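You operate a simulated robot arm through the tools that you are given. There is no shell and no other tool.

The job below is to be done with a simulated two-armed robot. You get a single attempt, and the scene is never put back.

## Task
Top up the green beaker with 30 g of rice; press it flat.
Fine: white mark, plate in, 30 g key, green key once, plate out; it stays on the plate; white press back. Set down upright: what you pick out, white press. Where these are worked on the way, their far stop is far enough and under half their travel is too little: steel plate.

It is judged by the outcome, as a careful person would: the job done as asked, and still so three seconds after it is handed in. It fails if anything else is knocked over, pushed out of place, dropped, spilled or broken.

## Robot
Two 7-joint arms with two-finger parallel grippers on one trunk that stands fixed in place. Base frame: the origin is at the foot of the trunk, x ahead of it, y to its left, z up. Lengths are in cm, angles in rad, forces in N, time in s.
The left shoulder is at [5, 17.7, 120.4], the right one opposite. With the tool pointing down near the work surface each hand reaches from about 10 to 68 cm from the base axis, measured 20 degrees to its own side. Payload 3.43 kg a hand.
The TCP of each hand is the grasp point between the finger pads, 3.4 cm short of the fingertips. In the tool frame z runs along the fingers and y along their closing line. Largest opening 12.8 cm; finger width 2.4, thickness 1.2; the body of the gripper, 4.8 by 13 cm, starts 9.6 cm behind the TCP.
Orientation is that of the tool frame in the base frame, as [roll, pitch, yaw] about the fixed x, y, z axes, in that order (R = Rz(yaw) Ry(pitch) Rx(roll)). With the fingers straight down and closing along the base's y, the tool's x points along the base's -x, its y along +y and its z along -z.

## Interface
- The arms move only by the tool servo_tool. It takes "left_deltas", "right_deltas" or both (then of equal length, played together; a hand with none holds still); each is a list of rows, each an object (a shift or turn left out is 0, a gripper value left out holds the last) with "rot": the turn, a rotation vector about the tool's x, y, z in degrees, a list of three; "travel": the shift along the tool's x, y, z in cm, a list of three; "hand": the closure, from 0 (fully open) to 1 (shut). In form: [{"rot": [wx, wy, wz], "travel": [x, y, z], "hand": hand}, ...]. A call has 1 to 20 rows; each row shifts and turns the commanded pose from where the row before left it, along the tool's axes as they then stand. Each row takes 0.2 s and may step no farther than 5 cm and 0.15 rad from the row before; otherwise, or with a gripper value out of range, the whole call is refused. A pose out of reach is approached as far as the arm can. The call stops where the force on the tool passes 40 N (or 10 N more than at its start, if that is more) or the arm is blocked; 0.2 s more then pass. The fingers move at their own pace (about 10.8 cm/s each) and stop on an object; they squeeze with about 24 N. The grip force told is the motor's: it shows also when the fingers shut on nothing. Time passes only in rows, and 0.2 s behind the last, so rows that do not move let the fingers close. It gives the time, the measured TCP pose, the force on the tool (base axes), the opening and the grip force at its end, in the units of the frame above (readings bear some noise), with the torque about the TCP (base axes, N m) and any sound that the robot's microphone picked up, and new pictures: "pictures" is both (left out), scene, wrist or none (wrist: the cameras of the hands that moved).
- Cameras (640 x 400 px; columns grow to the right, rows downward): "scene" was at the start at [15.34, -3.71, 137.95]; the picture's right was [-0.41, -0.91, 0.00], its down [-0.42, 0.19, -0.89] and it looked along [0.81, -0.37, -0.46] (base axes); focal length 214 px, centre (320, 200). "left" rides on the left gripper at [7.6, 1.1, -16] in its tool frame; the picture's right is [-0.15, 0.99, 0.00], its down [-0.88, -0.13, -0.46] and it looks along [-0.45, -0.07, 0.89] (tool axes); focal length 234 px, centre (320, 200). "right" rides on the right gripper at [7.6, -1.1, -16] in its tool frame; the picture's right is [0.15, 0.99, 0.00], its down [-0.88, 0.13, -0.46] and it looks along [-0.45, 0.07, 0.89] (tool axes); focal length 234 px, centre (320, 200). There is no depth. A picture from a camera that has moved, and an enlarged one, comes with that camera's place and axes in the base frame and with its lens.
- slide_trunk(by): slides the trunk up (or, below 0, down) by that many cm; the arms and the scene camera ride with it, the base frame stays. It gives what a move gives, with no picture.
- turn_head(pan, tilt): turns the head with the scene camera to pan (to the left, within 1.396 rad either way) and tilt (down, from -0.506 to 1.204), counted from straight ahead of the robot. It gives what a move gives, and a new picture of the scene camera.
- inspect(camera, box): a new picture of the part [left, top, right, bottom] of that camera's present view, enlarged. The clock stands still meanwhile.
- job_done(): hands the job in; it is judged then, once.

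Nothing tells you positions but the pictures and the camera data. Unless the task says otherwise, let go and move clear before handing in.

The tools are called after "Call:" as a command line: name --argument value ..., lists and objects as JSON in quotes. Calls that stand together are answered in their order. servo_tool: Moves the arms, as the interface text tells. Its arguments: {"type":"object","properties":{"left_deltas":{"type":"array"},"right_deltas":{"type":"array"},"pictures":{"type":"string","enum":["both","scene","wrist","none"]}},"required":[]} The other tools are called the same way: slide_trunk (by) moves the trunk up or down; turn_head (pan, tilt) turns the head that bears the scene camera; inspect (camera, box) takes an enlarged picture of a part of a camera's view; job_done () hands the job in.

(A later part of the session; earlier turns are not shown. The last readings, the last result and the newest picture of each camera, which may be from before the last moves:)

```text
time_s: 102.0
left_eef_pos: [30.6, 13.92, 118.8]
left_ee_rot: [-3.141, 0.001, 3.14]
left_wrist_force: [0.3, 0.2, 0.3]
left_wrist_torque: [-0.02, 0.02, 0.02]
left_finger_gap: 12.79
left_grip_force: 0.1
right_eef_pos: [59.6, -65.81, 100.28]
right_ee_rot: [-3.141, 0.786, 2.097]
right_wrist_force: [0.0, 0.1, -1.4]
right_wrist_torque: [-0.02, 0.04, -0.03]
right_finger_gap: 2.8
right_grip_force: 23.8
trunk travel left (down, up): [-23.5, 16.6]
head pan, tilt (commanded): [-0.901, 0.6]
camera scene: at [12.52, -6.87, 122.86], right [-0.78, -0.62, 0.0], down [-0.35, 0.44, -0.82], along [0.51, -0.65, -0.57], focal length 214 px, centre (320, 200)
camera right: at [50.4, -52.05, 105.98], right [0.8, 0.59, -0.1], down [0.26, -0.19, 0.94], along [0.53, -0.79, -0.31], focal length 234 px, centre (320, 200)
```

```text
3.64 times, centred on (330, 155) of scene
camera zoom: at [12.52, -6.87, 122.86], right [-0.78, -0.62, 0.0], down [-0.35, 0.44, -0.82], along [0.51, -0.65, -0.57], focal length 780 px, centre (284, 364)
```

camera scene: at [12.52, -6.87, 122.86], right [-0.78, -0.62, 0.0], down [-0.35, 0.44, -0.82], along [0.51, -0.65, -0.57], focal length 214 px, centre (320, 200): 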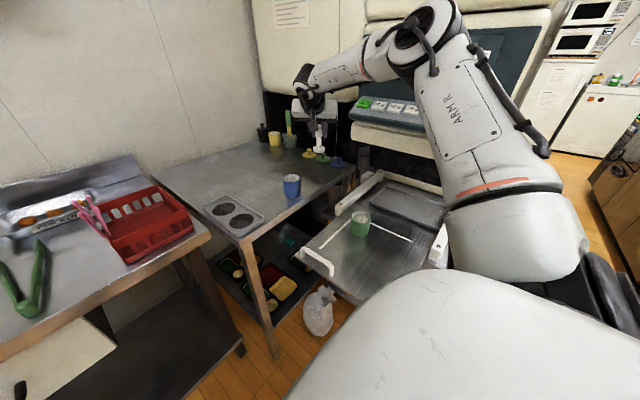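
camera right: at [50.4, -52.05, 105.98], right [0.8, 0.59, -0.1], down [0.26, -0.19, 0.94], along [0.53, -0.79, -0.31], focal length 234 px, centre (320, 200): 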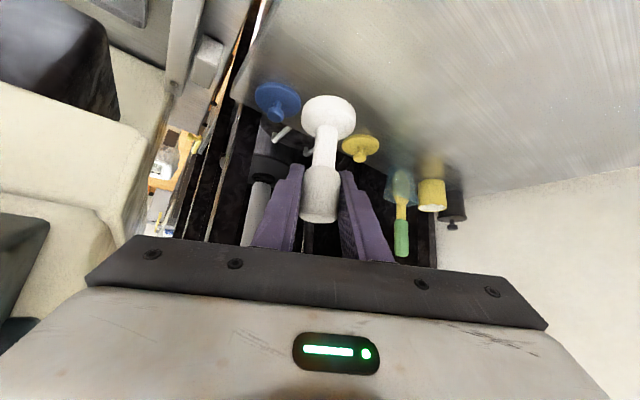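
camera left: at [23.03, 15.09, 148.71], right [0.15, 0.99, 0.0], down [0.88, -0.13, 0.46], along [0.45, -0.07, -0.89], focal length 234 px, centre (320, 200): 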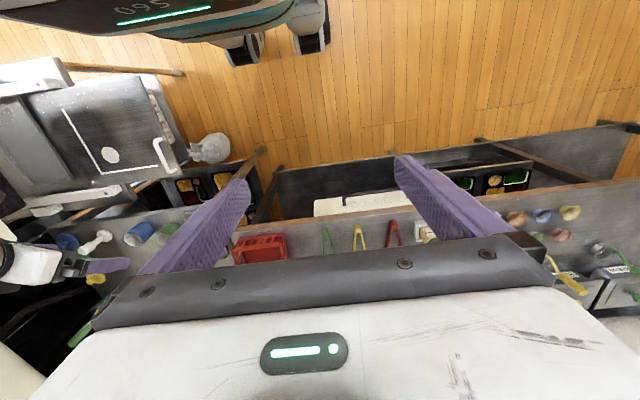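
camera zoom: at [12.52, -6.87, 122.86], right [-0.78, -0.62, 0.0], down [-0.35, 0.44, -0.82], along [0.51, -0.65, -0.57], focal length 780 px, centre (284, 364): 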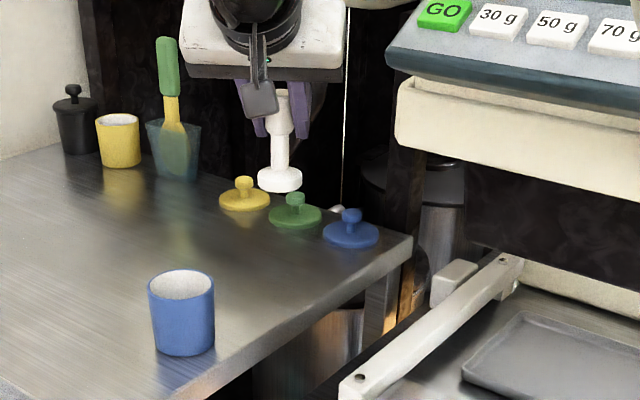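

The press hangs vertical in the grip. I carry it first toward me (+y), clear of the machine, then across to above the cup.

Call:
servo_tool --right_deltas '[{"travel": [0.807, 0.668, -0.811]}, {"travel": [1.615, 1.336, -1.623]}, {"travel": [1.615, 1.336, -1.623]}, {"travel": [1.615, 1.336, -1.623]}, {"travel": [0.807, 0.668, -0.811]}, {"travel": [0.555, -1.35, -0.558]}, {"travel": [1.111, -2.699, -1.117]}, {"travel": [1.111, -2.699, -1.117]}, {"travel": [1.111, -2.699, -1.117]}, {"travel": [1.111, -2.699, -1.117]}, {"travel": [1.111, -2.699, -1.117]}, {"travel": [1.111, -2.699, -1.117]}, {"travel": [1.111, -2.699, -1.117]}, {"travel": [0.555, -1.35, -0.558]}, {}]'

Call:
inspect --camera "right" --box '[230, 0, 410, 250]'

Call:
inspect --camera "scene" --box '[310, 150, 430, 270]'

```text
time_s: 105.2
left_eef_pos: [30.69, 13.81, 118.72]
left_ee_rot: [-3.141, -0.001, -3.14]
left_wrist_force: [0.2, 0.2, 0.4]
left_wrist_torque: [0.01, -0.02, -0.02]
left_finger_gap: 12.8
left_grip_force: 0.1
right_eef_pos: [34.6, -55.13, 100.13]
right_ee_rot: [-3.141, 0.786, 2.094]
right_wrist_force: [0.7, 1.2, -1.6]
right_wrist_torque: [-0.02, 0.03, 0.0]
right_finger_gap: 2.84
right_grip_force: 23.8
trunk travel left (down, up): [-23.5, 16.6]
head pan, tilt (commanded): [-0.901, 0.6]
camera scene: at [12.52, -6.86, 122.86], right [-0.78, -0.62, 0.0], down [-0.35, 0.44, -0.82], along [0.51, -0.65, -0.57], focal length 214 px, centre (320, 200)
camera right: at [25.38, -41.29, 105.89], right [0.8, 0.59, -0.1], down [0.26, -0.19, 0.94], along [0.53, -0.79, -0.31], focal length 234 px, centre (320, 200)
```

scene: 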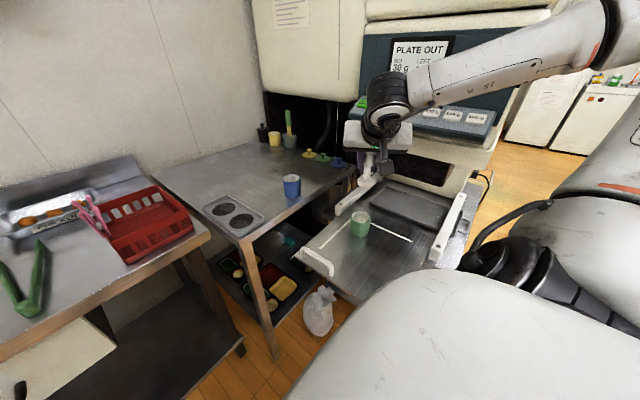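
right: 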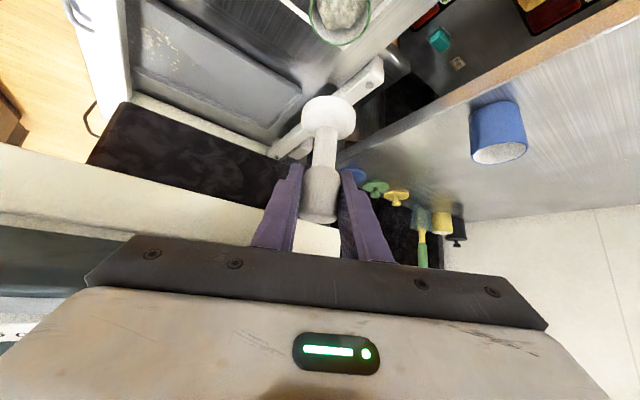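

```text
1.60 times, centred on (320, 125) of right
camera zoom: at [25.38, -41.29, 105.89], right [0.8, 0.59, -0.1], down [0.26, -0.19, 0.94], along [0.53, -0.79, -0.31], focal length 375 px, centre (320, 320)
```

zoom: 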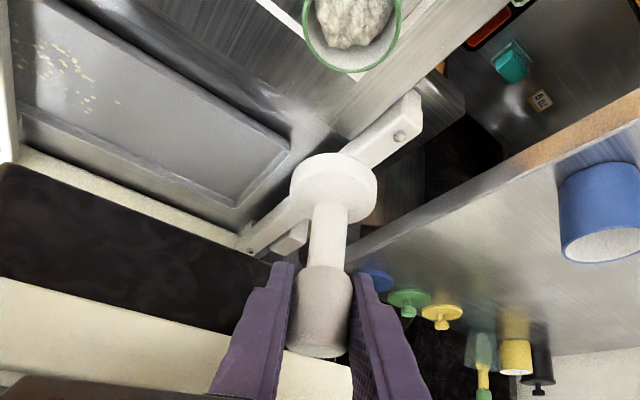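

```text
3.33 times, centred on (370, 210) of scene
camera zoom: at [12.52, -6.86, 122.86], right [-0.78, -0.62, 0.0], down [-0.35, 0.44, -0.82], along [0.51, -0.65, -0.57], focal length 715 px, centre (153, 167)
```

zoom: 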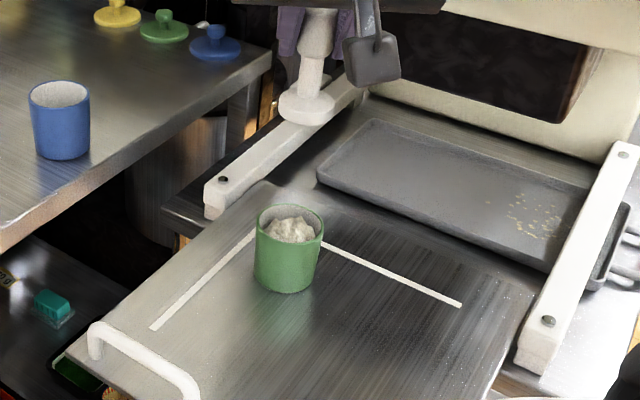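

The press is nearly over the cup. I lower 10 cm, to about 2.4 cm above the rim, and compare them directly.

Call:
servo_tool --right_deltas '[{"travel": [1.418, 0, 1.411]}, {"travel": [1.418, 0, 1.411]}, {"travel": [1.418, 0, 1.411]}, {"travel": [1.418, 0, 1.411]}, {"travel": [1.418, 0, 1.411]}, {}]'

Call:
inspect --camera "right" --box '[250, 20, 390, 180]'

Call:
inspect --camera "scene" --box '[320, 170, 410, 250]'

```text
time_s: 106.6
left_eef_pos: [30.63, 13.94, 118.85]
left_ee_rot: [-3.139, 0.0, 3.141]
left_wrist_force: [-0.6, 0.8, -0.7]
left_wrist_torque: [-0.03, -0.05, -0.01]
left_finger_gap: 12.83
left_grip_force: 0.1
right_eef_pos: [34.5, -55.06, 90.13]
right_ee_rot: [3.141, 0.787, 2.097]
right_wrist_force: [-0.1, 0.7, -1.9]
right_wrist_torque: [0.02, 0.02, 0.0]
right_finger_gap: 2.83
right_grip_force: 24.2
trunk travel left (down, up): [-23.5, 16.6]
head pan, tilt (commanded): [-0.901, 0.6]
camera scene: at [12.52, -6.86, 122.86], right [-0.78, -0.62, 0.0], down [-0.35, 0.44, -0.83], along [0.51, -0.65, -0.56], focal length 214 px, centre (320, 200)
camera right: at [25.27, -41.3, 95.88], right [0.8, 0.59, -0.1], down [0.26, -0.19, 0.95], along [0.53, -0.79, -0.31], focal length 234 px, centre (320, 200)
```

scene: 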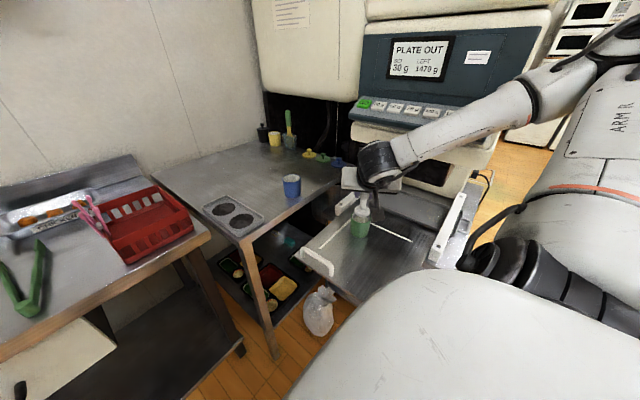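
right: 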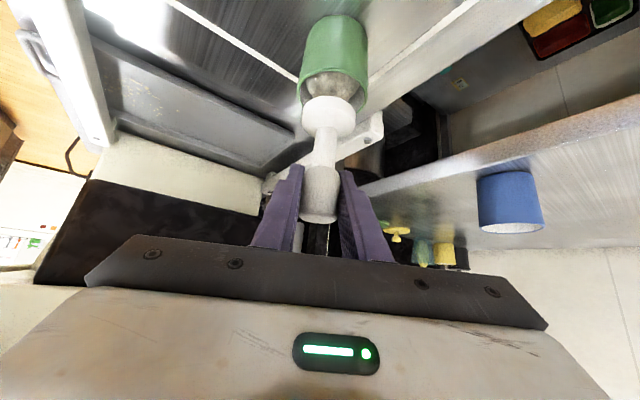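

```text
2.50 times, centred on (320, 100) of right
camera zoom: at [25.27, -41.3, 95.88], right [0.8, 0.59, -0.1], down [0.26, -0.19, 0.95], along [0.53, -0.79, -0.31], focal length 585 px, centre (320, 450)
```

zoom: 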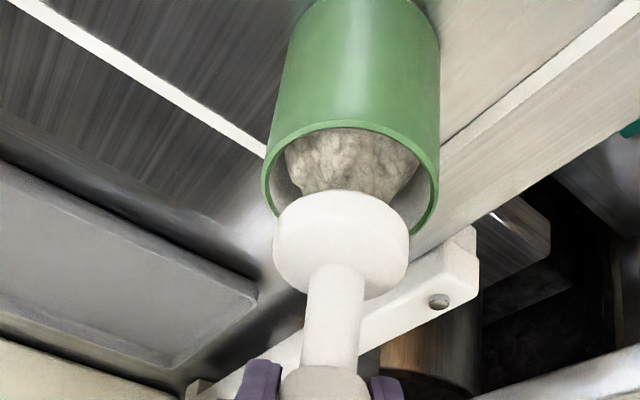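

```text
5.00 times, centred on (365, 210) of scene
camera zoom: at [12.52, -6.86, 122.86], right [-0.78, -0.62, 0.0], down [-0.35, 0.44, -0.83], along [0.51, -0.65, -0.56], focal length 1072 px, centre (95, 150)
```

zoom: 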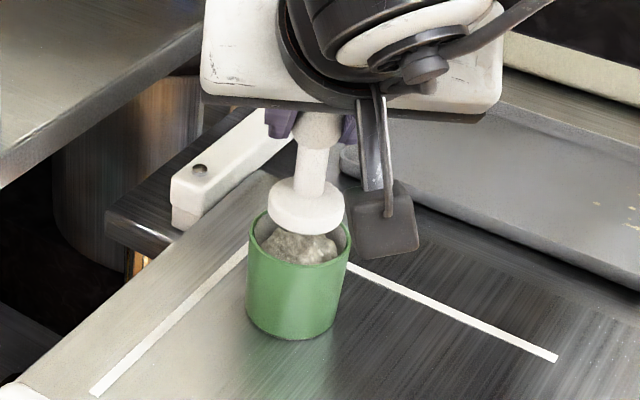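

Both views say the press must move about 0.7 cm further outward. I make most of that shift, then swing the hand about the vertical (the press just spins) to look from another side and verify.

Call:
servo_tool --right_deltas '[{"travel": [-0.416, 0.119, 0.418]}, {"rot": [5.67, 0, 5.64]}, {"rot": [5.67, 0, 5.64]}, {"rot": [5.67, 0, 5.64]}, {"rot": [5.67, 0, 5.64]}, {"rot": [5.67, 0, 5.64]}, {}]'

Call:
inspect --camera "right" --box '[250, 20, 390, 180]'

Call:
inspect --camera "scene" --box '[320, 170, 410, 250]'

```text
time_s: 108.2
left_eef_pos: [30.63, 13.84, 118.82]
left_ee_rot: [-3.14, 0.001, -3.141]
left_wrist_force: [-0.7, 0.0, -0.4]
left_wrist_torque: [0.0, 0.01, 0.02]
left_finger_gap: 12.8
left_grip_force: 0.0
right_eef_pos: [34.97, -55.48, 90.17]
right_ee_rot: [-3.14, 0.787, 1.398]
right_wrist_force: [0.4, -0.6, -1.2]
right_wrist_torque: [-0.03, 0.0, 0.02]
right_finger_gap: 2.81
right_grip_force: 23.6
trunk travel left (down, up): [-23.5, 16.6]
head pan, tilt (commanded): [-0.901, 0.6]
camera scene: at [12.52, -6.86, 122.86], right [-0.78, -0.62, 0.0], down [-0.35, 0.44, -0.82], along [0.51, -0.65, -0.57], focal length 214 px, centre (320, 200)
camera right: at [36.89, -38.95, 95.97], right [0.99, -0.07, -0.1], down [0.08, -0.32, 0.94], along [-0.1, -0.95, -0.31], focal length 234 px, centre (320, 200)
```

scene: 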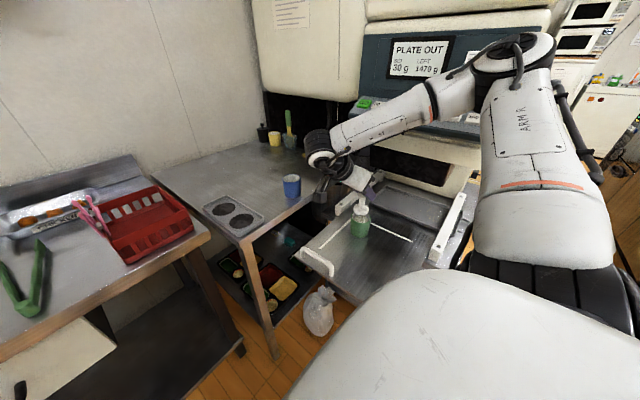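
right: 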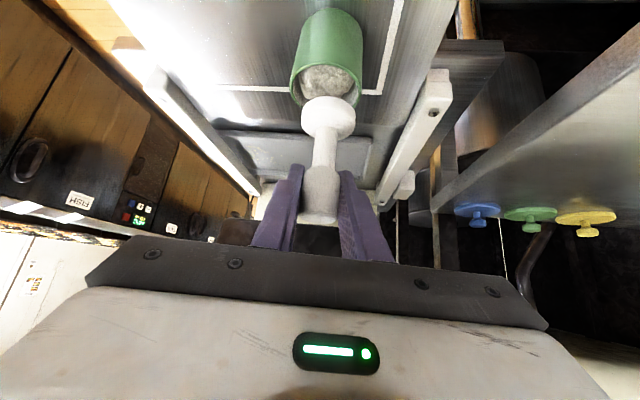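

```text
2.50 times, centred on (320, 100) of right
camera zoom: at [36.89, -38.95, 95.97], right [0.99, -0.07, -0.1], down [0.08, -0.32, 0.94], along [-0.1, -0.95, -0.31], focal length 585 px, centre (320, 450)
```

zoom: 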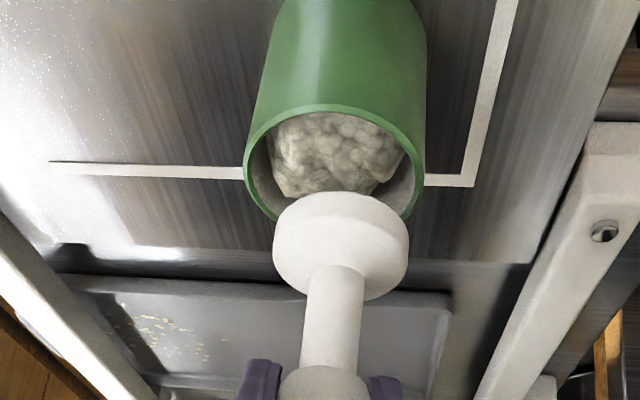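

```text
5.00 times, centred on (365, 210) of scene
camera zoom: at [12.52, -6.86, 122.86], right [-0.78, -0.62, 0.0], down [-0.35, 0.44, -0.82], along [0.51, -0.65, -0.57], focal length 1072 px, centre (95, 150)
```

zoom: 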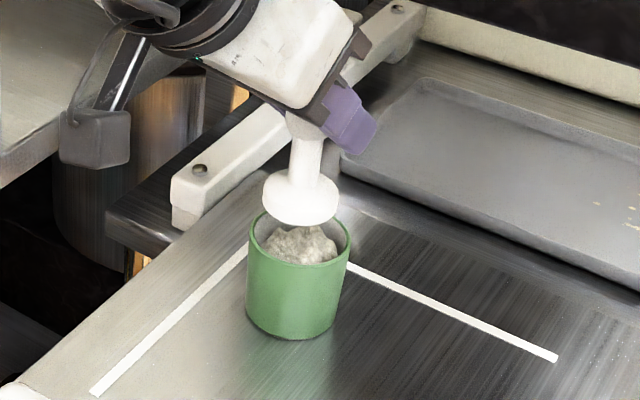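

Solving the two side views (which don't depend on heights) puts the cup axis at ≈ [34.7, -55.05], meaning the press was nearly aligned before the shift. I move back by (-0.41, +0.5) and lower to just above the rim to check.

Call:
servo_tool --right_deltas '[{"travel": [0.298, -0.49, -0.299]}, {}, {"travel": [0.53, 0, 0.53]}, {"travel": [0.53, 0, 0.53]}, {}]' --pictures "none"

Call:
inspect --camera "right" --box '[250, 20, 390, 180]'

Call:
inspect --camera "scene" --box '[330, 180, 400, 240]'

```text
time_s: 109.4
left_eef_pos: [30.65, 13.95, 118.73]
left_ee_rot: [-3.141, 0.0, 3.141]
left_wrist_force: [0.0, 0.1, 0.4]
left_wrist_torque: [-0.02, -0.01, 0.02]
left_finger_gap: 12.81
left_grip_force: 0.0
right_eef_pos: [34.53, -55.16, 88.65]
right_ee_rot: [-3.142, 0.788, 1.4]
right_wrist_force: [1.4, -0.4, -0.4]
right_wrist_torque: [0.0, 0.02, -0.03]
right_finger_gap: 2.82
right_grip_force: 23.9
trunk travel left (down, up): [-23.5, 16.6]
head pan, tilt (commanded): [-0.901, 0.6]
```

```text
2.50 times, centred on (320, 100) of right
camera zoom: at [36.46, -38.53, 94.41], right [0.99, -0.07, -0.1], down [0.08, -0.32, 0.95], along [-0.1, -0.95, -0.31], focal length 585 px, centre (320, 450)
```

zoom: 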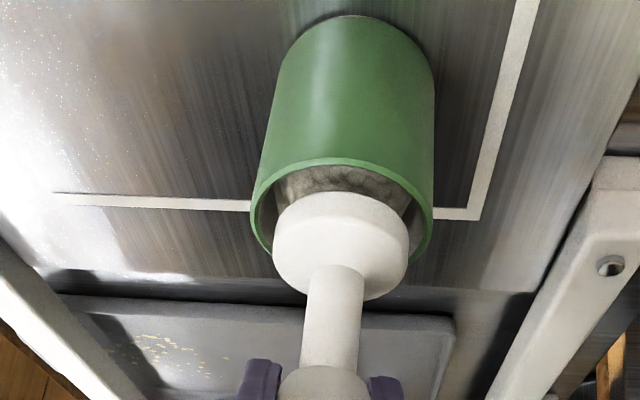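

```text
6.67 times, centred on (365, 210) of scene
camera zoom: at [12.51, -6.86, 122.86], right [-0.78, -0.62, 0.0], down [-0.35, 0.44, -0.82], along [0.51, -0.65, -0.57], focal length 1430 px, centre (20, 133)
```

zoom: 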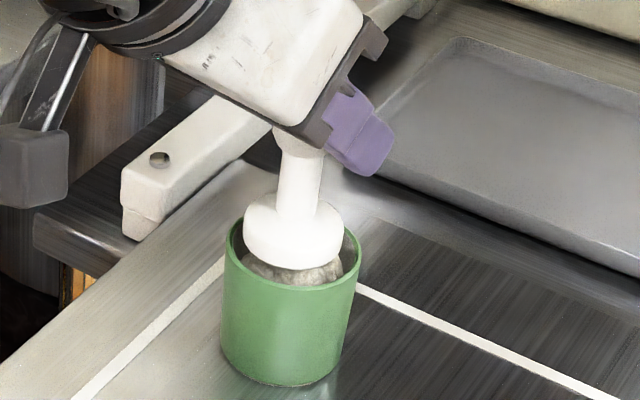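

Both side alignments now match within a millimetre. I lower the press into the cup in small steps, watching the force.

Call:
servo_tool --right_deltas '[{"travel": [0.212, 0, 0.212]}, {"travel": [0.212, 0, 0.212]}, {"travel": [0.212, 0, 0.212]}, {}]' --pictures "none"

Call:
inspect --camera "right" --box '[250, 20, 390, 180]'

Call:
inspect --camera "scene" --box '[330, 180, 400, 240]'

```text
time_s: 110.4
left_eef_pos: [30.63, 14.01, 118.67]
left_ee_rot: [-3.14, 0.001, 3.141]
left_wrist_force: [0.5, 0.4, 0.3]
left_wrist_torque: [-0.01, -0.04, -0.02]
left_finger_gap: 12.8
left_grip_force: 0.0
right_eef_pos: [34.56, -55.05, 87.84]
right_ee_rot: [-3.14, 0.789, 1.399]
right_wrist_force: [0.7, -0.3, 0.6]
right_wrist_torque: [0.02, -0.01, 0.04]
right_finger_gap: 2.82
right_grip_force: 23.7
trunk travel left (down, up): [-23.5, 16.6]
head pan, tilt (commanded): [-0.901, 0.6]
```

```text
2.50 times, centred on (320, 100) of right
camera zoom: at [36.4, -38.49, 93.52], right [0.99, -0.07, -0.1], down [0.08, -0.32, 0.95], along [-0.1, -0.95, -0.31], focal length 585 px, centre (320, 450)
```

zoom: 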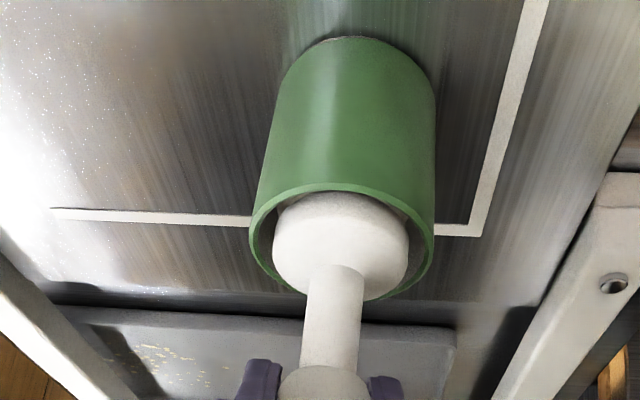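

```text
6.67 times, centred on (365, 210) of scene
camera zoom: at [12.5, -6.84, 122.86], right [-0.78, -0.62, 0.0], down [-0.35, 0.44, -0.83], along [0.51, -0.65, -0.56], focal length 1430 px, centre (20, 133)
```

zoom: 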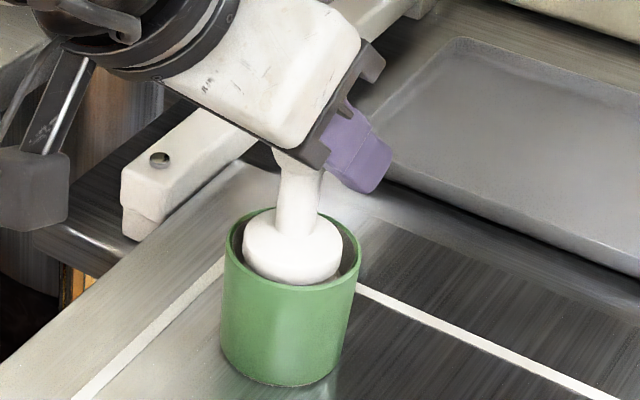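

The press disc has entered the cup mouth, symmetric side to side, no contact force yet. I continue down.

Call:
servo_tool --right_deltas '[{"travel": [0.177, 0, 0.177]}, {"travel": [0.177, 0, 0.177]}, {"travel": [0.142, 0, 0.142]}, {}]' --pictures "none"

Call:
inspect --camera "right" --box '[250, 20, 390, 180]'

Call:
inspect --camera "scene" --box '[330, 180, 400, 240]'

```text
time_s: 111.4
left_eef_pos: [30.54, 13.92, 118.65]
left_ee_rot: [-3.139, 0.0, -3.141]
left_wrist_force: [0.2, 0.7, 0.4]
left_wrist_torque: [0.02, 0.0, 0.03]
left_finger_gap: 12.81
left_grip_force: 0.0
right_eef_pos: [34.52, -55.05, 86.98]
right_ee_rot: [-3.14, 0.787, 1.4]
right_wrist_force: [0.1, -0.2, 1.1]
right_wrist_torque: [0.01, -0.01, -0.01]
right_finger_gap: 2.83
right_grip_force: 24.4
trunk travel left (down, up): [-23.5, 16.6]
head pan, tilt (commanded): [-0.901, 0.6]
```

```text
2.50 times, centred on (320, 100) of right
camera zoom: at [36.4, -38.47, 92.77], right [0.99, -0.07, -0.1], down [0.08, -0.32, 0.94], along [-0.1, -0.95, -0.31], focal length 585 px, centre (320, 450)
```

zoom: 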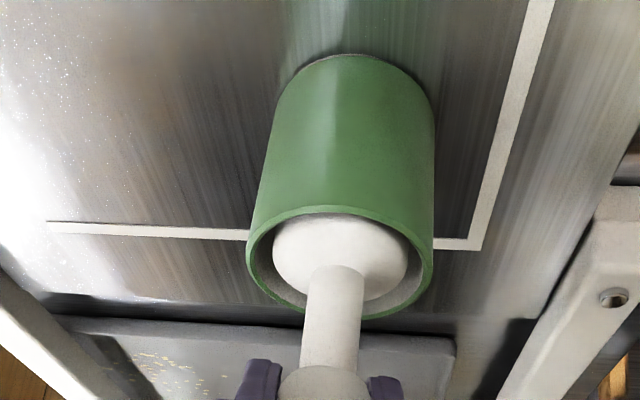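

```text
6.67 times, centred on (365, 210) of scene
camera zoom: at [12.5, -6.84, 122.86], right [-0.78, -0.62, 0.0], down [-0.35, 0.44, -0.83], along [0.51, -0.65, -0.56], focal length 1430 px, centre (20, 133)
```

zoom: 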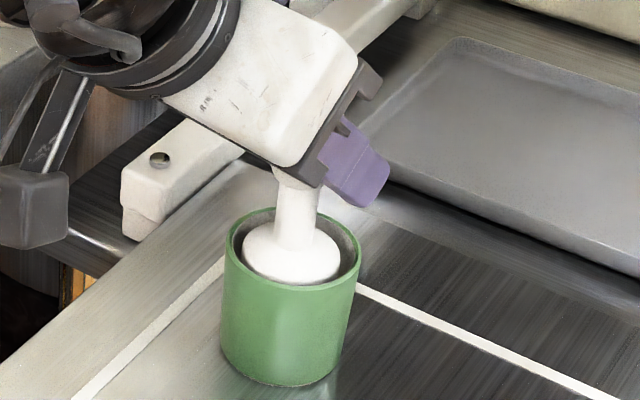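

Call:
servo_tool --right_deltas '[{"travel": [0.142, 0, 0.142]}, {"travel": [0.142, 0, 0.142]}, {"travel": [0.142, 0, 0.142]}, {}]' --pictures "none"

```text
time_s: 112.4
left_eef_pos: [30.67, 13.89, 118.73]
left_ee_rot: [-3.139, 0.0, -3.14]
left_wrist_force: [0.4, 0.8, 0.0]
left_wrist_torque: [-0.02, -0.02, -0.02]
left_finger_gap: 12.81
left_grip_force: 0.1
right_eef_pos: [34.61, -55.05, 86.44]
right_ee_rot: [-3.14, 0.787, 1.4]
right_wrist_force: [0.7, -1.0, 1.7]
right_wrist_torque: [0.0, 0.04, 0.0]
right_finger_gap: 2.82
right_grip_force: 23.6
trunk travel left (down, up): [-23.5, 16.6]
head pan, tilt (commanded): [-0.901, 0.6]
```

Call:
servo_tool --right_deltas '[{"travel": [0.142, 0, 0.142]}, {"travel": [0.142, 0, 0.142]}, {}]' --pictures "none"

Call:
inspect --camera "right" --box '[250, 20, 390, 180]'

Call:
inspect --camera "scene" --box '[330, 180, 400, 240]'

```text
time_s: 113.2
left_eef_pos: [30.55, 13.93, 118.7]
left_ee_rot: [-3.141, -0.001, -3.141]
left_wrist_force: [0.2, -0.4, 0.6]
left_wrist_torque: [-0.01, -0.02, 0.01]
left_finger_gap: 12.8
left_grip_force: 0.1
right_eef_pos: [34.51, -55.15, 86.1]
right_ee_rot: [-3.141, 0.785, 1.4]
right_wrist_force: [0.6, 0.1, 3.7]
right_wrist_torque: [-0.02, -0.03, 0.01]
right_finger_gap: 2.81
right_grip_force: 24.6
trunk travel left (down, up): [-23.5, 16.6]
head pan, tilt (commanded): [-0.901, 0.6]
```

```text
2.50 times, centred on (320, 100) of right
camera zoom: at [36.47, -38.43, 91.89], right [0.99, -0.07, -0.1], down [0.08, -0.32, 0.95], along [-0.1, -0.95, -0.31], focal length 585 px, centre (320, 450)
```

zoom: 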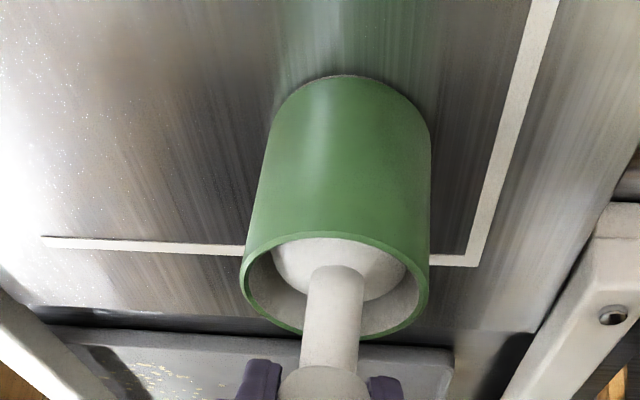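

```text
6.67 times, centred on (365, 210) of scene
camera zoom: at [12.49, -6.83, 122.87], right [-0.78, -0.62, 0.0], down [-0.35, 0.44, -0.83], along [0.51, -0.65, -0.56], focal length 1430 px, centre (20, 133)
```

zoom: 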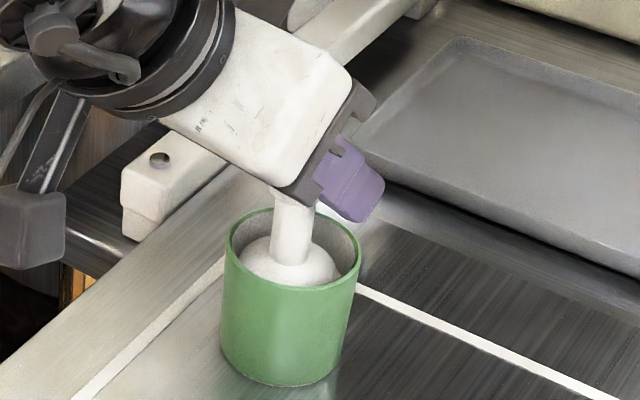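

Call:
servo_tool --right_deltas '[{"travel": [0.142, 0, 0.142]}, {"travel": [0.142, 0, 0.142]}, {}]' --pictures "none"

```text
time_s: 114.0
left_eef_pos: [30.46, 13.79, 118.74]
left_ee_rot: [-3.139, -0.001, -3.14]
left_wrist_force: [0.0, 0.5, 0.0]
left_wrist_torque: [-0.02, -0.01, 0.01]
left_finger_gap: 12.82
left_grip_force: 0.0
right_eef_pos: [34.59, -54.99, 85.71]
right_ee_rot: [-3.141, 0.789, 1.398]
right_wrist_force: [0.5, 0.0, 9.1]
right_wrist_torque: [0.02, -0.03, -0.06]
right_finger_gap: 2.84
right_grip_force: 23.9
trunk travel left (down, up): [-23.5, 16.6]
head pan, tilt (commanded): [-0.901, 0.6]
```

Call:
servo_tool --right_deltas '[{"travel": [0.142, 0, 0.142]}, {"travel": [0.071, 0, 0.071]}, {}, {}]' --pictures "none"

Call:
inspect --camera "right" --box '[250, 20, 390, 250]'

Call:
inspect --camera "scene" --box '[330, 180, 400, 240]'

```text
time_s: 115.0
left_eef_pos: [30.57, 13.94, 118.75]
left_ee_rot: [-3.14, 0.0, -3.141]
left_wrist_force: [1.2, 0.5, 0.2]
left_wrist_torque: [0.02, 0.02, -0.04]
left_finger_gap: 12.8
left_grip_force: 0.1
right_eef_pos: [34.56, -55.0, 85.41]
right_ee_rot: [3.14, 0.787, 1.399]
right_wrist_force: [-0.4, 0.1, 11.6]
right_wrist_torque: [0.03, 0.01, -0.02]
right_finger_gap: 2.81
right_grip_force: 24.3
trunk travel left (down, up): [-23.5, 16.6]
head pan, tilt (commanded): [-0.901, 0.6]
```

```text
1.74 times, centred on (320, 135) of right
camera zoom: at [36.38, -38.37, 91.2], right [0.99, -0.07, -0.1], down [0.08, -0.32, 0.95], along [-0.1, -0.95, -0.31], focal length 407 px, centre (320, 313)
```

zoom: 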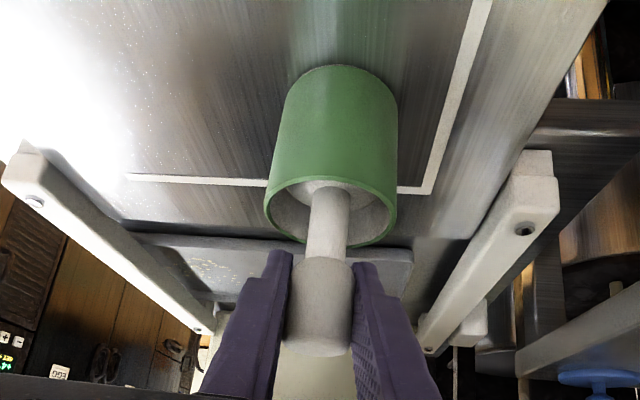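

```text
6.67 times, centred on (365, 210) of scene
camera zoom: at [12.44, -6.75, 122.88], right [-0.78, -0.62, 0.0], down [-0.35, 0.44, -0.83], along [0.51, -0.65, -0.56], focal length 1430 px, centre (20, 133)
```

zoom: 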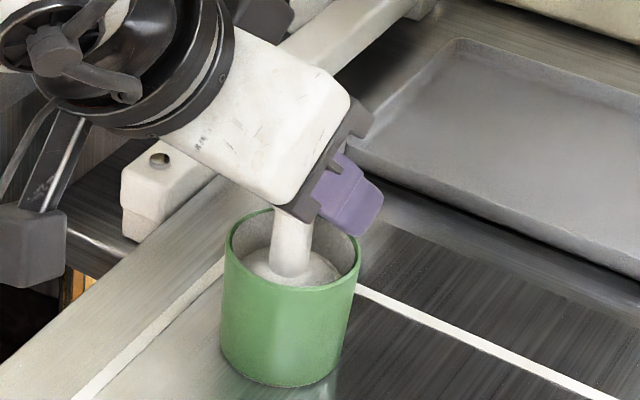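

Firm resistance of about 13 N; I press a touch more, hold, then lift out to inspect the surface.

Call:
servo_tool --right_deltas '[{"travel": [0.106, 0, 0.106]}, {"travel": [0.106, 0, 0.106]}, {}, {}]' --pictures "none"

```text
time_s: 116.0
left_eef_pos: [30.48, 14.02, 118.78]
left_ee_rot: [-3.137, -0.001, 3.141]
left_wrist_force: [-0.1, 0.6, 0.1]
left_wrist_torque: [0.02, 0.02, 0.02]
left_finger_gap: 12.82
left_grip_force: 0.0
right_eef_pos: [34.5, -55.13, 85.1]
right_ee_rot: [3.141, 0.789, 1.399]
right_wrist_force: [-0.6, -0.2, 15.0]
right_wrist_torque: [0.03, 0.01, -0.01]
right_finger_gap: 2.87
right_grip_force: 23.9
trunk travel left (down, up): [-23.5, 16.6]
head pan, tilt (commanded): [-0.901, 0.6]
```

Call:
servo_tool --right_deltas '[{"travel": [-0.212, 0, -0.212]}, {"travel": [-0.354, 0, -0.353]}, {"travel": [-0.708, 0, -0.706]}, {"travel": [-0.708, 0, -0.706]}, {"travel": [-0.708, 0, -0.706]}, {"travel": [-0.708, 0, -0.706]}, {"travel": [-1.416, 0, -1.412]}, {"travel": [-1.416, 0, -1.412]}, {"travel": [-1.416, 0, -1.412]}, {}]'

Call:
inspect --camera "right" --box '[250, 0, 410, 120]'

Call:
inspect --camera "scene" --box '[330, 190, 400, 250]'

```text
time_s: 118.2
left_eef_pos: [30.68, 13.9, 118.71]
left_ee_rot: [-3.141, 0.0, 3.139]
left_wrist_force: [0.0, 0.6, 0.4]
left_wrist_torque: [0.04, 0.0, 0.02]
left_finger_gap: 12.79
left_grip_force: 0.0
right_eef_pos: [34.7, -54.96, 96.08]
right_ee_rot: [-3.141, 0.787, 1.399]
right_wrist_force: [-0.9, -0.3, -1.3]
right_wrist_torque: [0.02, -0.01, 0.0]
right_finger_gap: 2.86
right_grip_force: 23.7
trunk travel left (down, up): [-23.5, 16.6]
head pan, tilt (commanded): [-0.901, 0.6]
camera scene: at [12.52, -6.87, 122.86], right [-0.78, -0.62, 0.0], down [-0.35, 0.44, -0.82], along [0.51, -0.65, -0.57], focal length 214 px, centre (320, 200)
camera right: at [36.59, -38.37, 101.81], right [0.99, -0.07, -0.1], down [0.08, -0.32, 0.95], along [-0.1, -0.95, -0.31], focal length 234 px, centre (320, 200)
```

scene: 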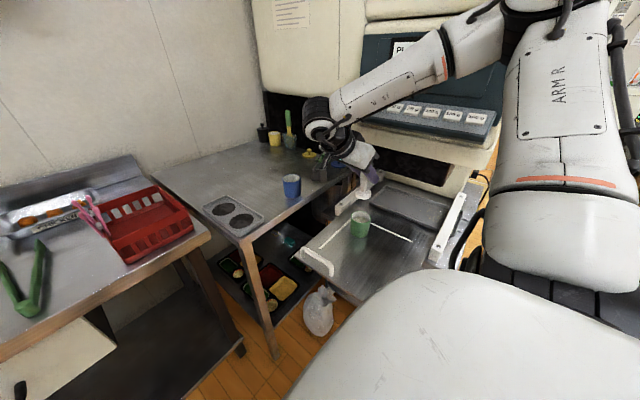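
right: 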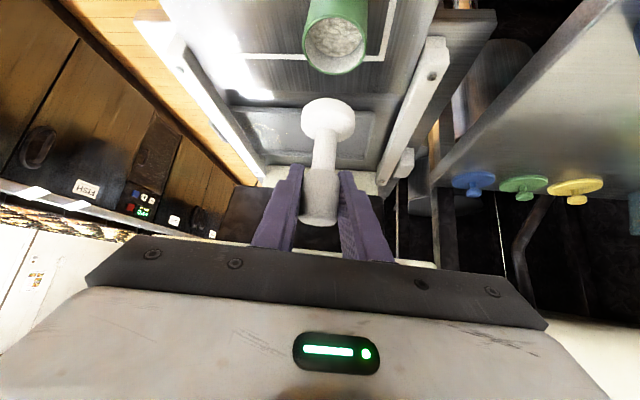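

```text
3.33 times, centred on (330, 60) of right
camera zoom: at [36.59, -38.37, 101.81], right [0.99, -0.07, -0.1], down [0.08, -0.32, 0.95], along [-0.1, -0.95, -0.31], focal length 781 px, centre (287, 667)
```

zoom: 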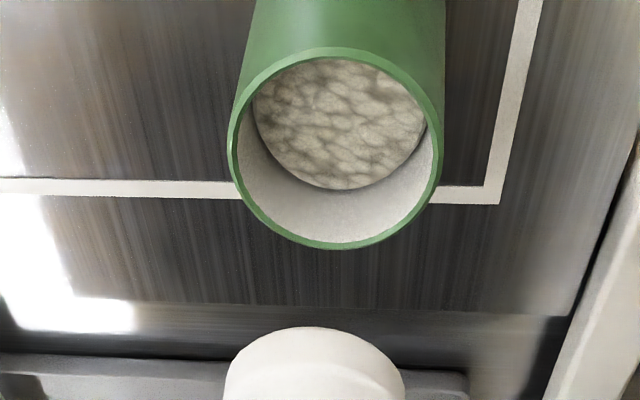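

```text
6.67 times, centred on (365, 220) of scene
camera zoom: at [12.52, -6.87, 122.86], right [-0.78, -0.62, 0.0], down [-0.35, 0.44, -0.82], along [0.51, -0.65, -0.57], focal length 1430 px, centre (20, 67)
```

zoom: 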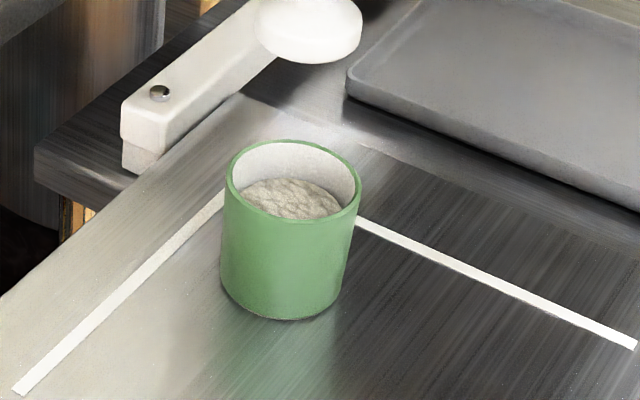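

The rice is pressed flat and the cup stands. Now I return the press: raise, swing the hand back, and retrace the path.

Call:
servo_tool --right_deltas '[{"travel": [-1.416, 0, -1.412]}, {"travel": [-1.416, 0, -1.412]}, {"rot": [-5.67, 0, -5.65]}, {"rot": [-5.67, 0, -5.65]}, {"rot": [-5.67, 0, -5.65]}, {"rot": [-5.67, 0, -5.65]}, {"rot": [-5.67, 0, -5.65]}, {"travel": [-0.555, 1.35, 0.558]}, {"travel": [-1.111, 2.699, 1.117]}, {"travel": [-1.111, 2.699, 1.117]}, {"travel": [-1.111, 2.699, 1.117]}, {"travel": [-1.111, 2.699, 1.117]}, {"travel": [-1.111, 2.699, 1.117]}, {"travel": [-1.111, 2.699, 1.117]}, {"travel": [-1.111, 2.699, 1.117]}, {"travel": [-0.555, 1.35, 0.558]}, {}]'

```text
time_s: 121.8
left_eef_pos: [30.64, 13.84, 118.83]
left_ee_rot: [-3.139, 0.0, 3.141]
left_wrist_force: [-0.5, -0.8, 0.6]
left_wrist_torque: [0.04, -0.01, 0.0]
left_finger_gap: 12.79
left_grip_force: 0.2
right_eef_pos: [59.78, -55.18, 99.88]
right_ee_rot: [3.141, 0.785, 2.099]
right_wrist_force: [0.2, 0.0, -1.3]
right_wrist_torque: [0.0, 0.04, -0.01]
right_finger_gap: 2.84
right_grip_force: 24.5
trunk travel left (down, up): [-23.5, 16.6]
head pan, tilt (commanded): [-0.901, 0.6]
camera scene: at [12.52, -6.86, 122.86], right [-0.78, -0.62, 0.0], down [-0.35, 0.44, -0.82], along [0.51, -0.65, -0.57], focal length 214 px, centre (320, 200)
camera right: at [50.49, -41.29, 105.69], right [0.8, 0.59, -0.1], down [0.26, -0.19, 0.94], along [0.54, -0.79, -0.31], focal length 234 px, centre (320, 200)
```

scene: 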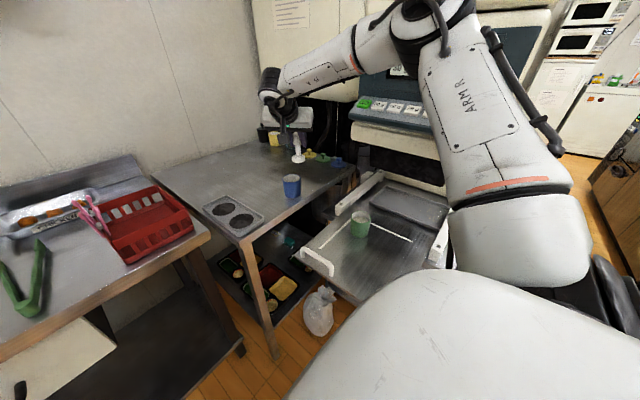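
right: 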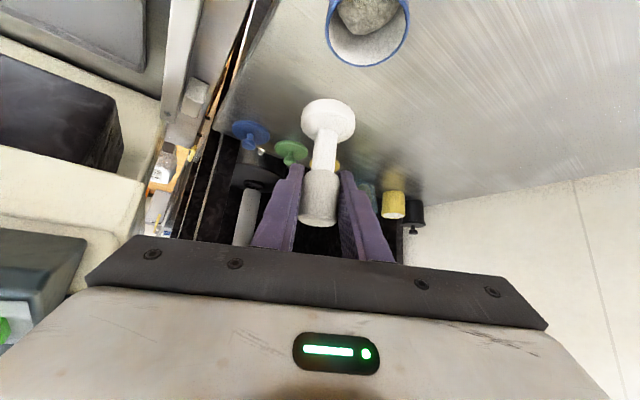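

Call:
servo_tool --right_deltas '[{"travel": [-1.282, -1.09, 1.288]}, {"travel": [-1.282, -1.09, 1.288]}, {"travel": [-1.282, -1.09, 1.288]}, {"travel": [-1.282, -1.09, 1.288]}, {"travel": [-1.282, -1.09, 1.288]}, {}, {"travel": [1.375, 0, 1.368]}, {"travel": [1.375, 0, 1.368]}, {"travel": [1.375, 0, 1.368]}, {"travel": [1.375, 0, 1.368]}, {"travel": [1.375, 0, 1.368]}, {}]'

Call:
inspect --camera "right" --box '[250, 70, 390, 250]'

Call:
inspect --camera "scene" --box '[260, 120, 370, 210]'

```text
time_s: 124.4
left_eef_pos: [30.65, 13.98, 118.79]
left_ee_rot: [-3.138, 0.0, -3.141]
left_wrist_force: [0.0, -0.8, -0.8]
left_wrist_torque: [0.0, 0.01, 0.0]
left_finger_gap: 12.81
left_grip_force: 0.1
right_eef_pos: [59.43, -65.73, 90.08]
right_ee_rot: [-3.141, 0.787, 2.097]
right_wrist_force: [0.7, -0.3, -1.6]
right_wrist_torque: [-0.04, 0.0, 0.03]
right_finger_gap: 2.81
right_grip_force: 23.9
trunk travel left (down, up): [-23.5, 16.6]
head pan, tilt (commanded): [-0.901, 0.6]
camera scene: at [12.52, -6.86, 122.86], right [-0.78, -0.62, 0.0], down [-0.35, 0.44, -0.83], along [0.51, -0.65, -0.57], focal length 214 px, centre (320, 200)
camera right: at [50.22, -51.9, 95.79], right [0.8, 0.59, -0.1], down [0.26, -0.19, 0.94], along [0.53, -0.79, -0.31], focal length 234 px, centre (320, 200)
```

scene: 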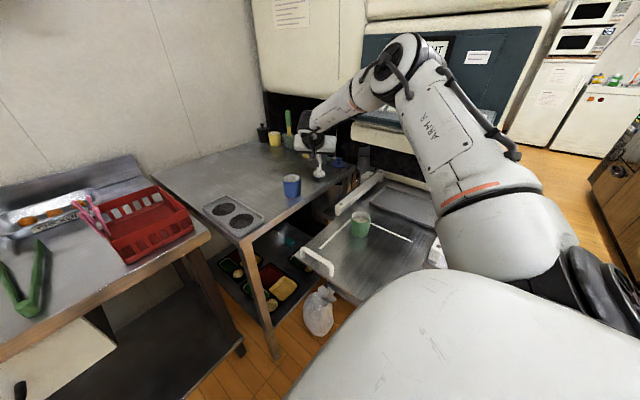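
right: 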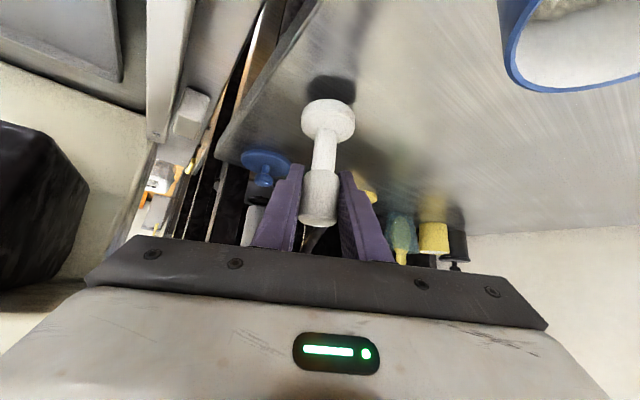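

```text
2.22 times, centred on (320, 160) of right
camera zoom: at [50.22, -51.9, 95.79], right [0.8, 0.59, -0.1], down [0.26, -0.19, 0.94], along [0.53, -0.79, -0.31], focal length 520 px, centre (320, 289)
```

zoom: 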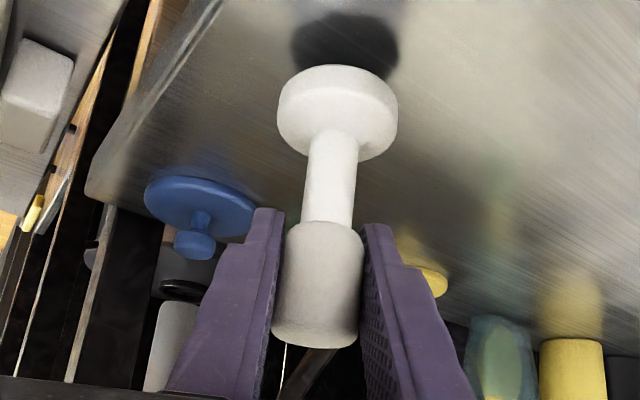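

```text
4.44 times, centred on (315, 165) of scene
camera zoom: at [12.52, -6.86, 122.86], right [-0.78, -0.62, 0.0], down [-0.35, 0.44, -0.83], along [0.51, -0.65, -0.57], focal length 953 px, centre (342, 356)
```

zoom: 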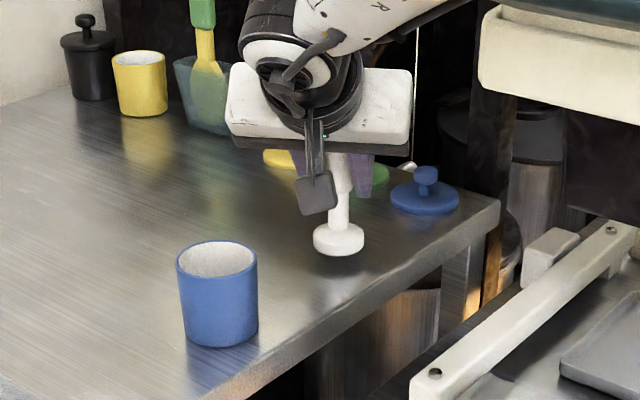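

Just 0.2 cm off its old spot; I correct that and lower gently to the table.

Call:
servo_tool --right_deltas '[{"travel": [-0.03, 0.172, 0.03]}, {"travel": [0.354, 0, 0.353]}, {"travel": [0.213, 0, 0.212]}, {"travel": [0.106, 0, 0.106]}, {}]' --pictures "none"

Call:
inspect --camera "right" --box '[250, 70, 390, 250]'

Call:
inspect --camera "scene" --box '[260, 120, 370, 210]'

```text
time_s: 125.6
left_eef_pos: [30.55, 13.81, 118.71]
left_ee_rot: [-3.14, 0.001, 3.141]
left_wrist_force: [-0.5, -0.3, 0.2]
left_wrist_torque: [-0.03, -0.03, -0.02]
left_finger_gap: 12.81
left_grip_force: 0.1
right_eef_pos: [59.67, -65.7, 89.12]
right_ee_rot: [3.141, 0.785, 2.099]
right_wrist_force: [-1.4, 0.2, -1.2]
right_wrist_torque: [0.0, -0.01, 0.05]
right_finger_gap: 2.81
right_grip_force: 24.1
trunk travel left (down, up): [-23.5, 16.6]
head pan, tilt (commanded): [-0.901, 0.6]
```

```text
2.22 times, centred on (320, 160) of right
camera zoom: at [50.42, -51.87, 94.88], right [0.8, 0.59, -0.1], down [0.26, -0.19, 0.94], along [0.53, -0.79, -0.31], focal length 520 px, centre (320, 289)
```

zoom: 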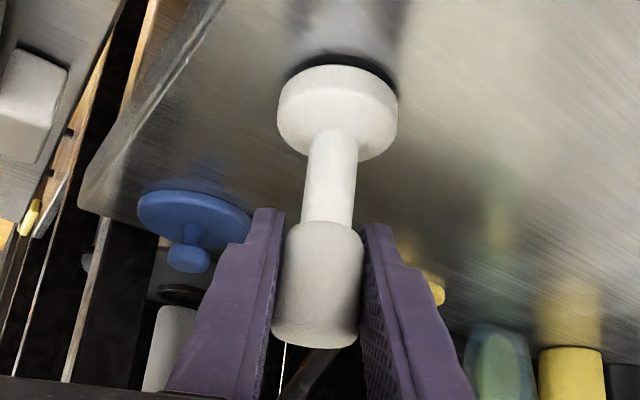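

```text
4.44 times, centred on (315, 165) of scene
camera zoom: at [12.52, -6.87, 122.86], right [-0.78, -0.62, 0.0], down [-0.35, 0.44, -0.82], along [0.51, -0.65, -0.57], focal length 953 px, centre (342, 356)
```

zoom: 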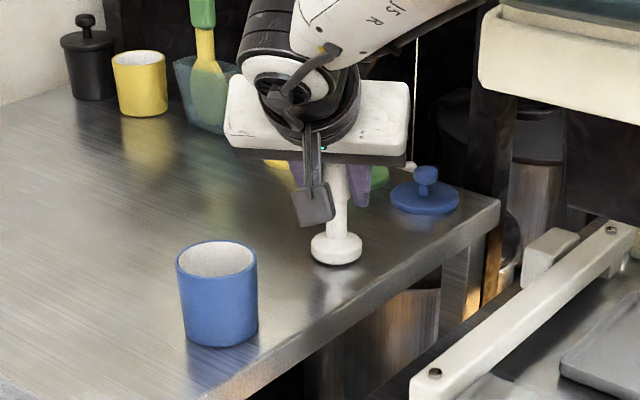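

Call:
servo_tool --right_deltas '[{"travel": [0.071, 0, 0.071]}, {"travel": [0.071, 0, 0.071]}, {}]' --pictures "none"

```text
time_s: 126.4
left_eef_pos: [30.52, 13.94, 118.74]
left_ee_rot: [-3.141, 0.0, 3.141]
left_wrist_force: [0.1, 0.6, -1.1]
left_wrist_torque: [0.0, -0.01, 0.02]
left_finger_gap: 12.8
left_grip_force: 0.0
right_eef_pos: [59.61, -65.71, 88.86]
right_ee_rot: [-3.141, 0.785, 2.099]
right_wrist_force: [-0.3, 0.4, -1.3]
right_wrist_torque: [-0.03, -0.01, 0.03]
right_finger_gap: 2.81
right_grip_force: 24.0
trunk travel left (down, up): [-23.5, 16.6]
head pan, tilt (commanded): [-0.901, 0.6]
```

Call:
servo_tool --right_deltas '[{"travel": [0.071, 0, 0.071]}, {"travel": [0.053, 0, 0.053]}, {}]' --pictures "none"

Call:
inspect --camera "right" --box '[250, 70, 390, 250]'

Call:
inspect --camera "scene" --box '[260, 120, 370, 210]'

```text
time_s: 127.2
left_eef_pos: [30.59, 13.98, 118.75]
left_ee_rot: [-3.14, 0.001, -3.141]
left_wrist_force: [0.6, 0.4, -0.3]
left_wrist_torque: [-0.02, 0.01, 0.01]
left_finger_gap: 12.81
left_grip_force: 0.2
right_eef_pos: [59.53, -65.74, 89.02]
right_ee_rot: [3.141, 0.786, 2.099]
right_wrist_force: [1.4, -1.3, 2.9]
right_wrist_torque: [0.02, -0.02, 0.03]
right_finger_gap: 2.82
right_grip_force: 23.4
trunk travel left (down, up): [-23.5, 16.6]
head pan, tilt (commanded): [-0.901, 0.6]
```

```text
2.22 times, centred on (320, 160) of right
camera zoom: at [50.39, -51.86, 94.63], right [0.8, 0.59, -0.1], down [0.26, -0.19, 0.95], along [0.54, -0.79, -0.31], focal length 520 px, centre (320, 289)
```

zoom: 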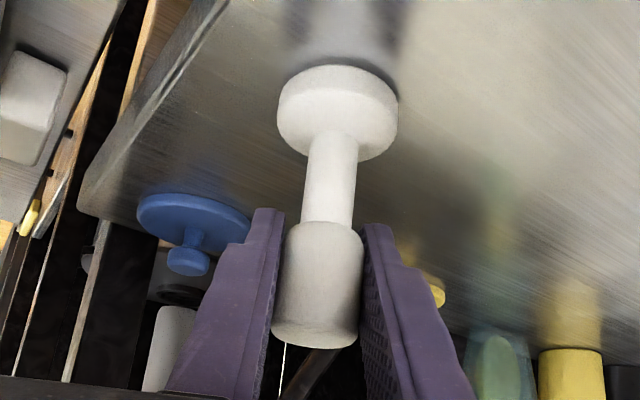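

```text
4.44 times, centred on (315, 165) of scene
camera zoom: at [12.49, -6.83, 122.87], right [-0.78, -0.62, 0.0], down [-0.35, 0.44, -0.83], along [0.51, -0.65, -0.56], focal length 953 px, centre (342, 356)
```

zoom: 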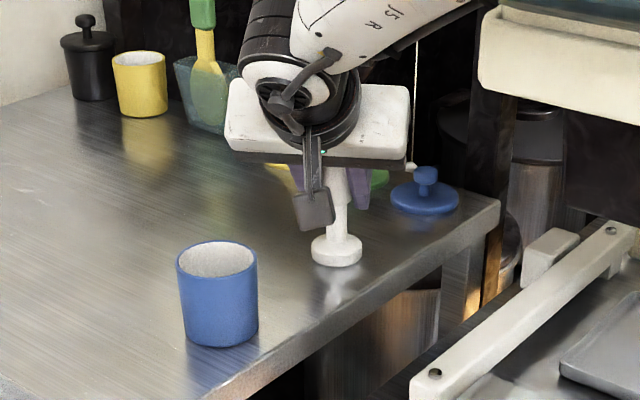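

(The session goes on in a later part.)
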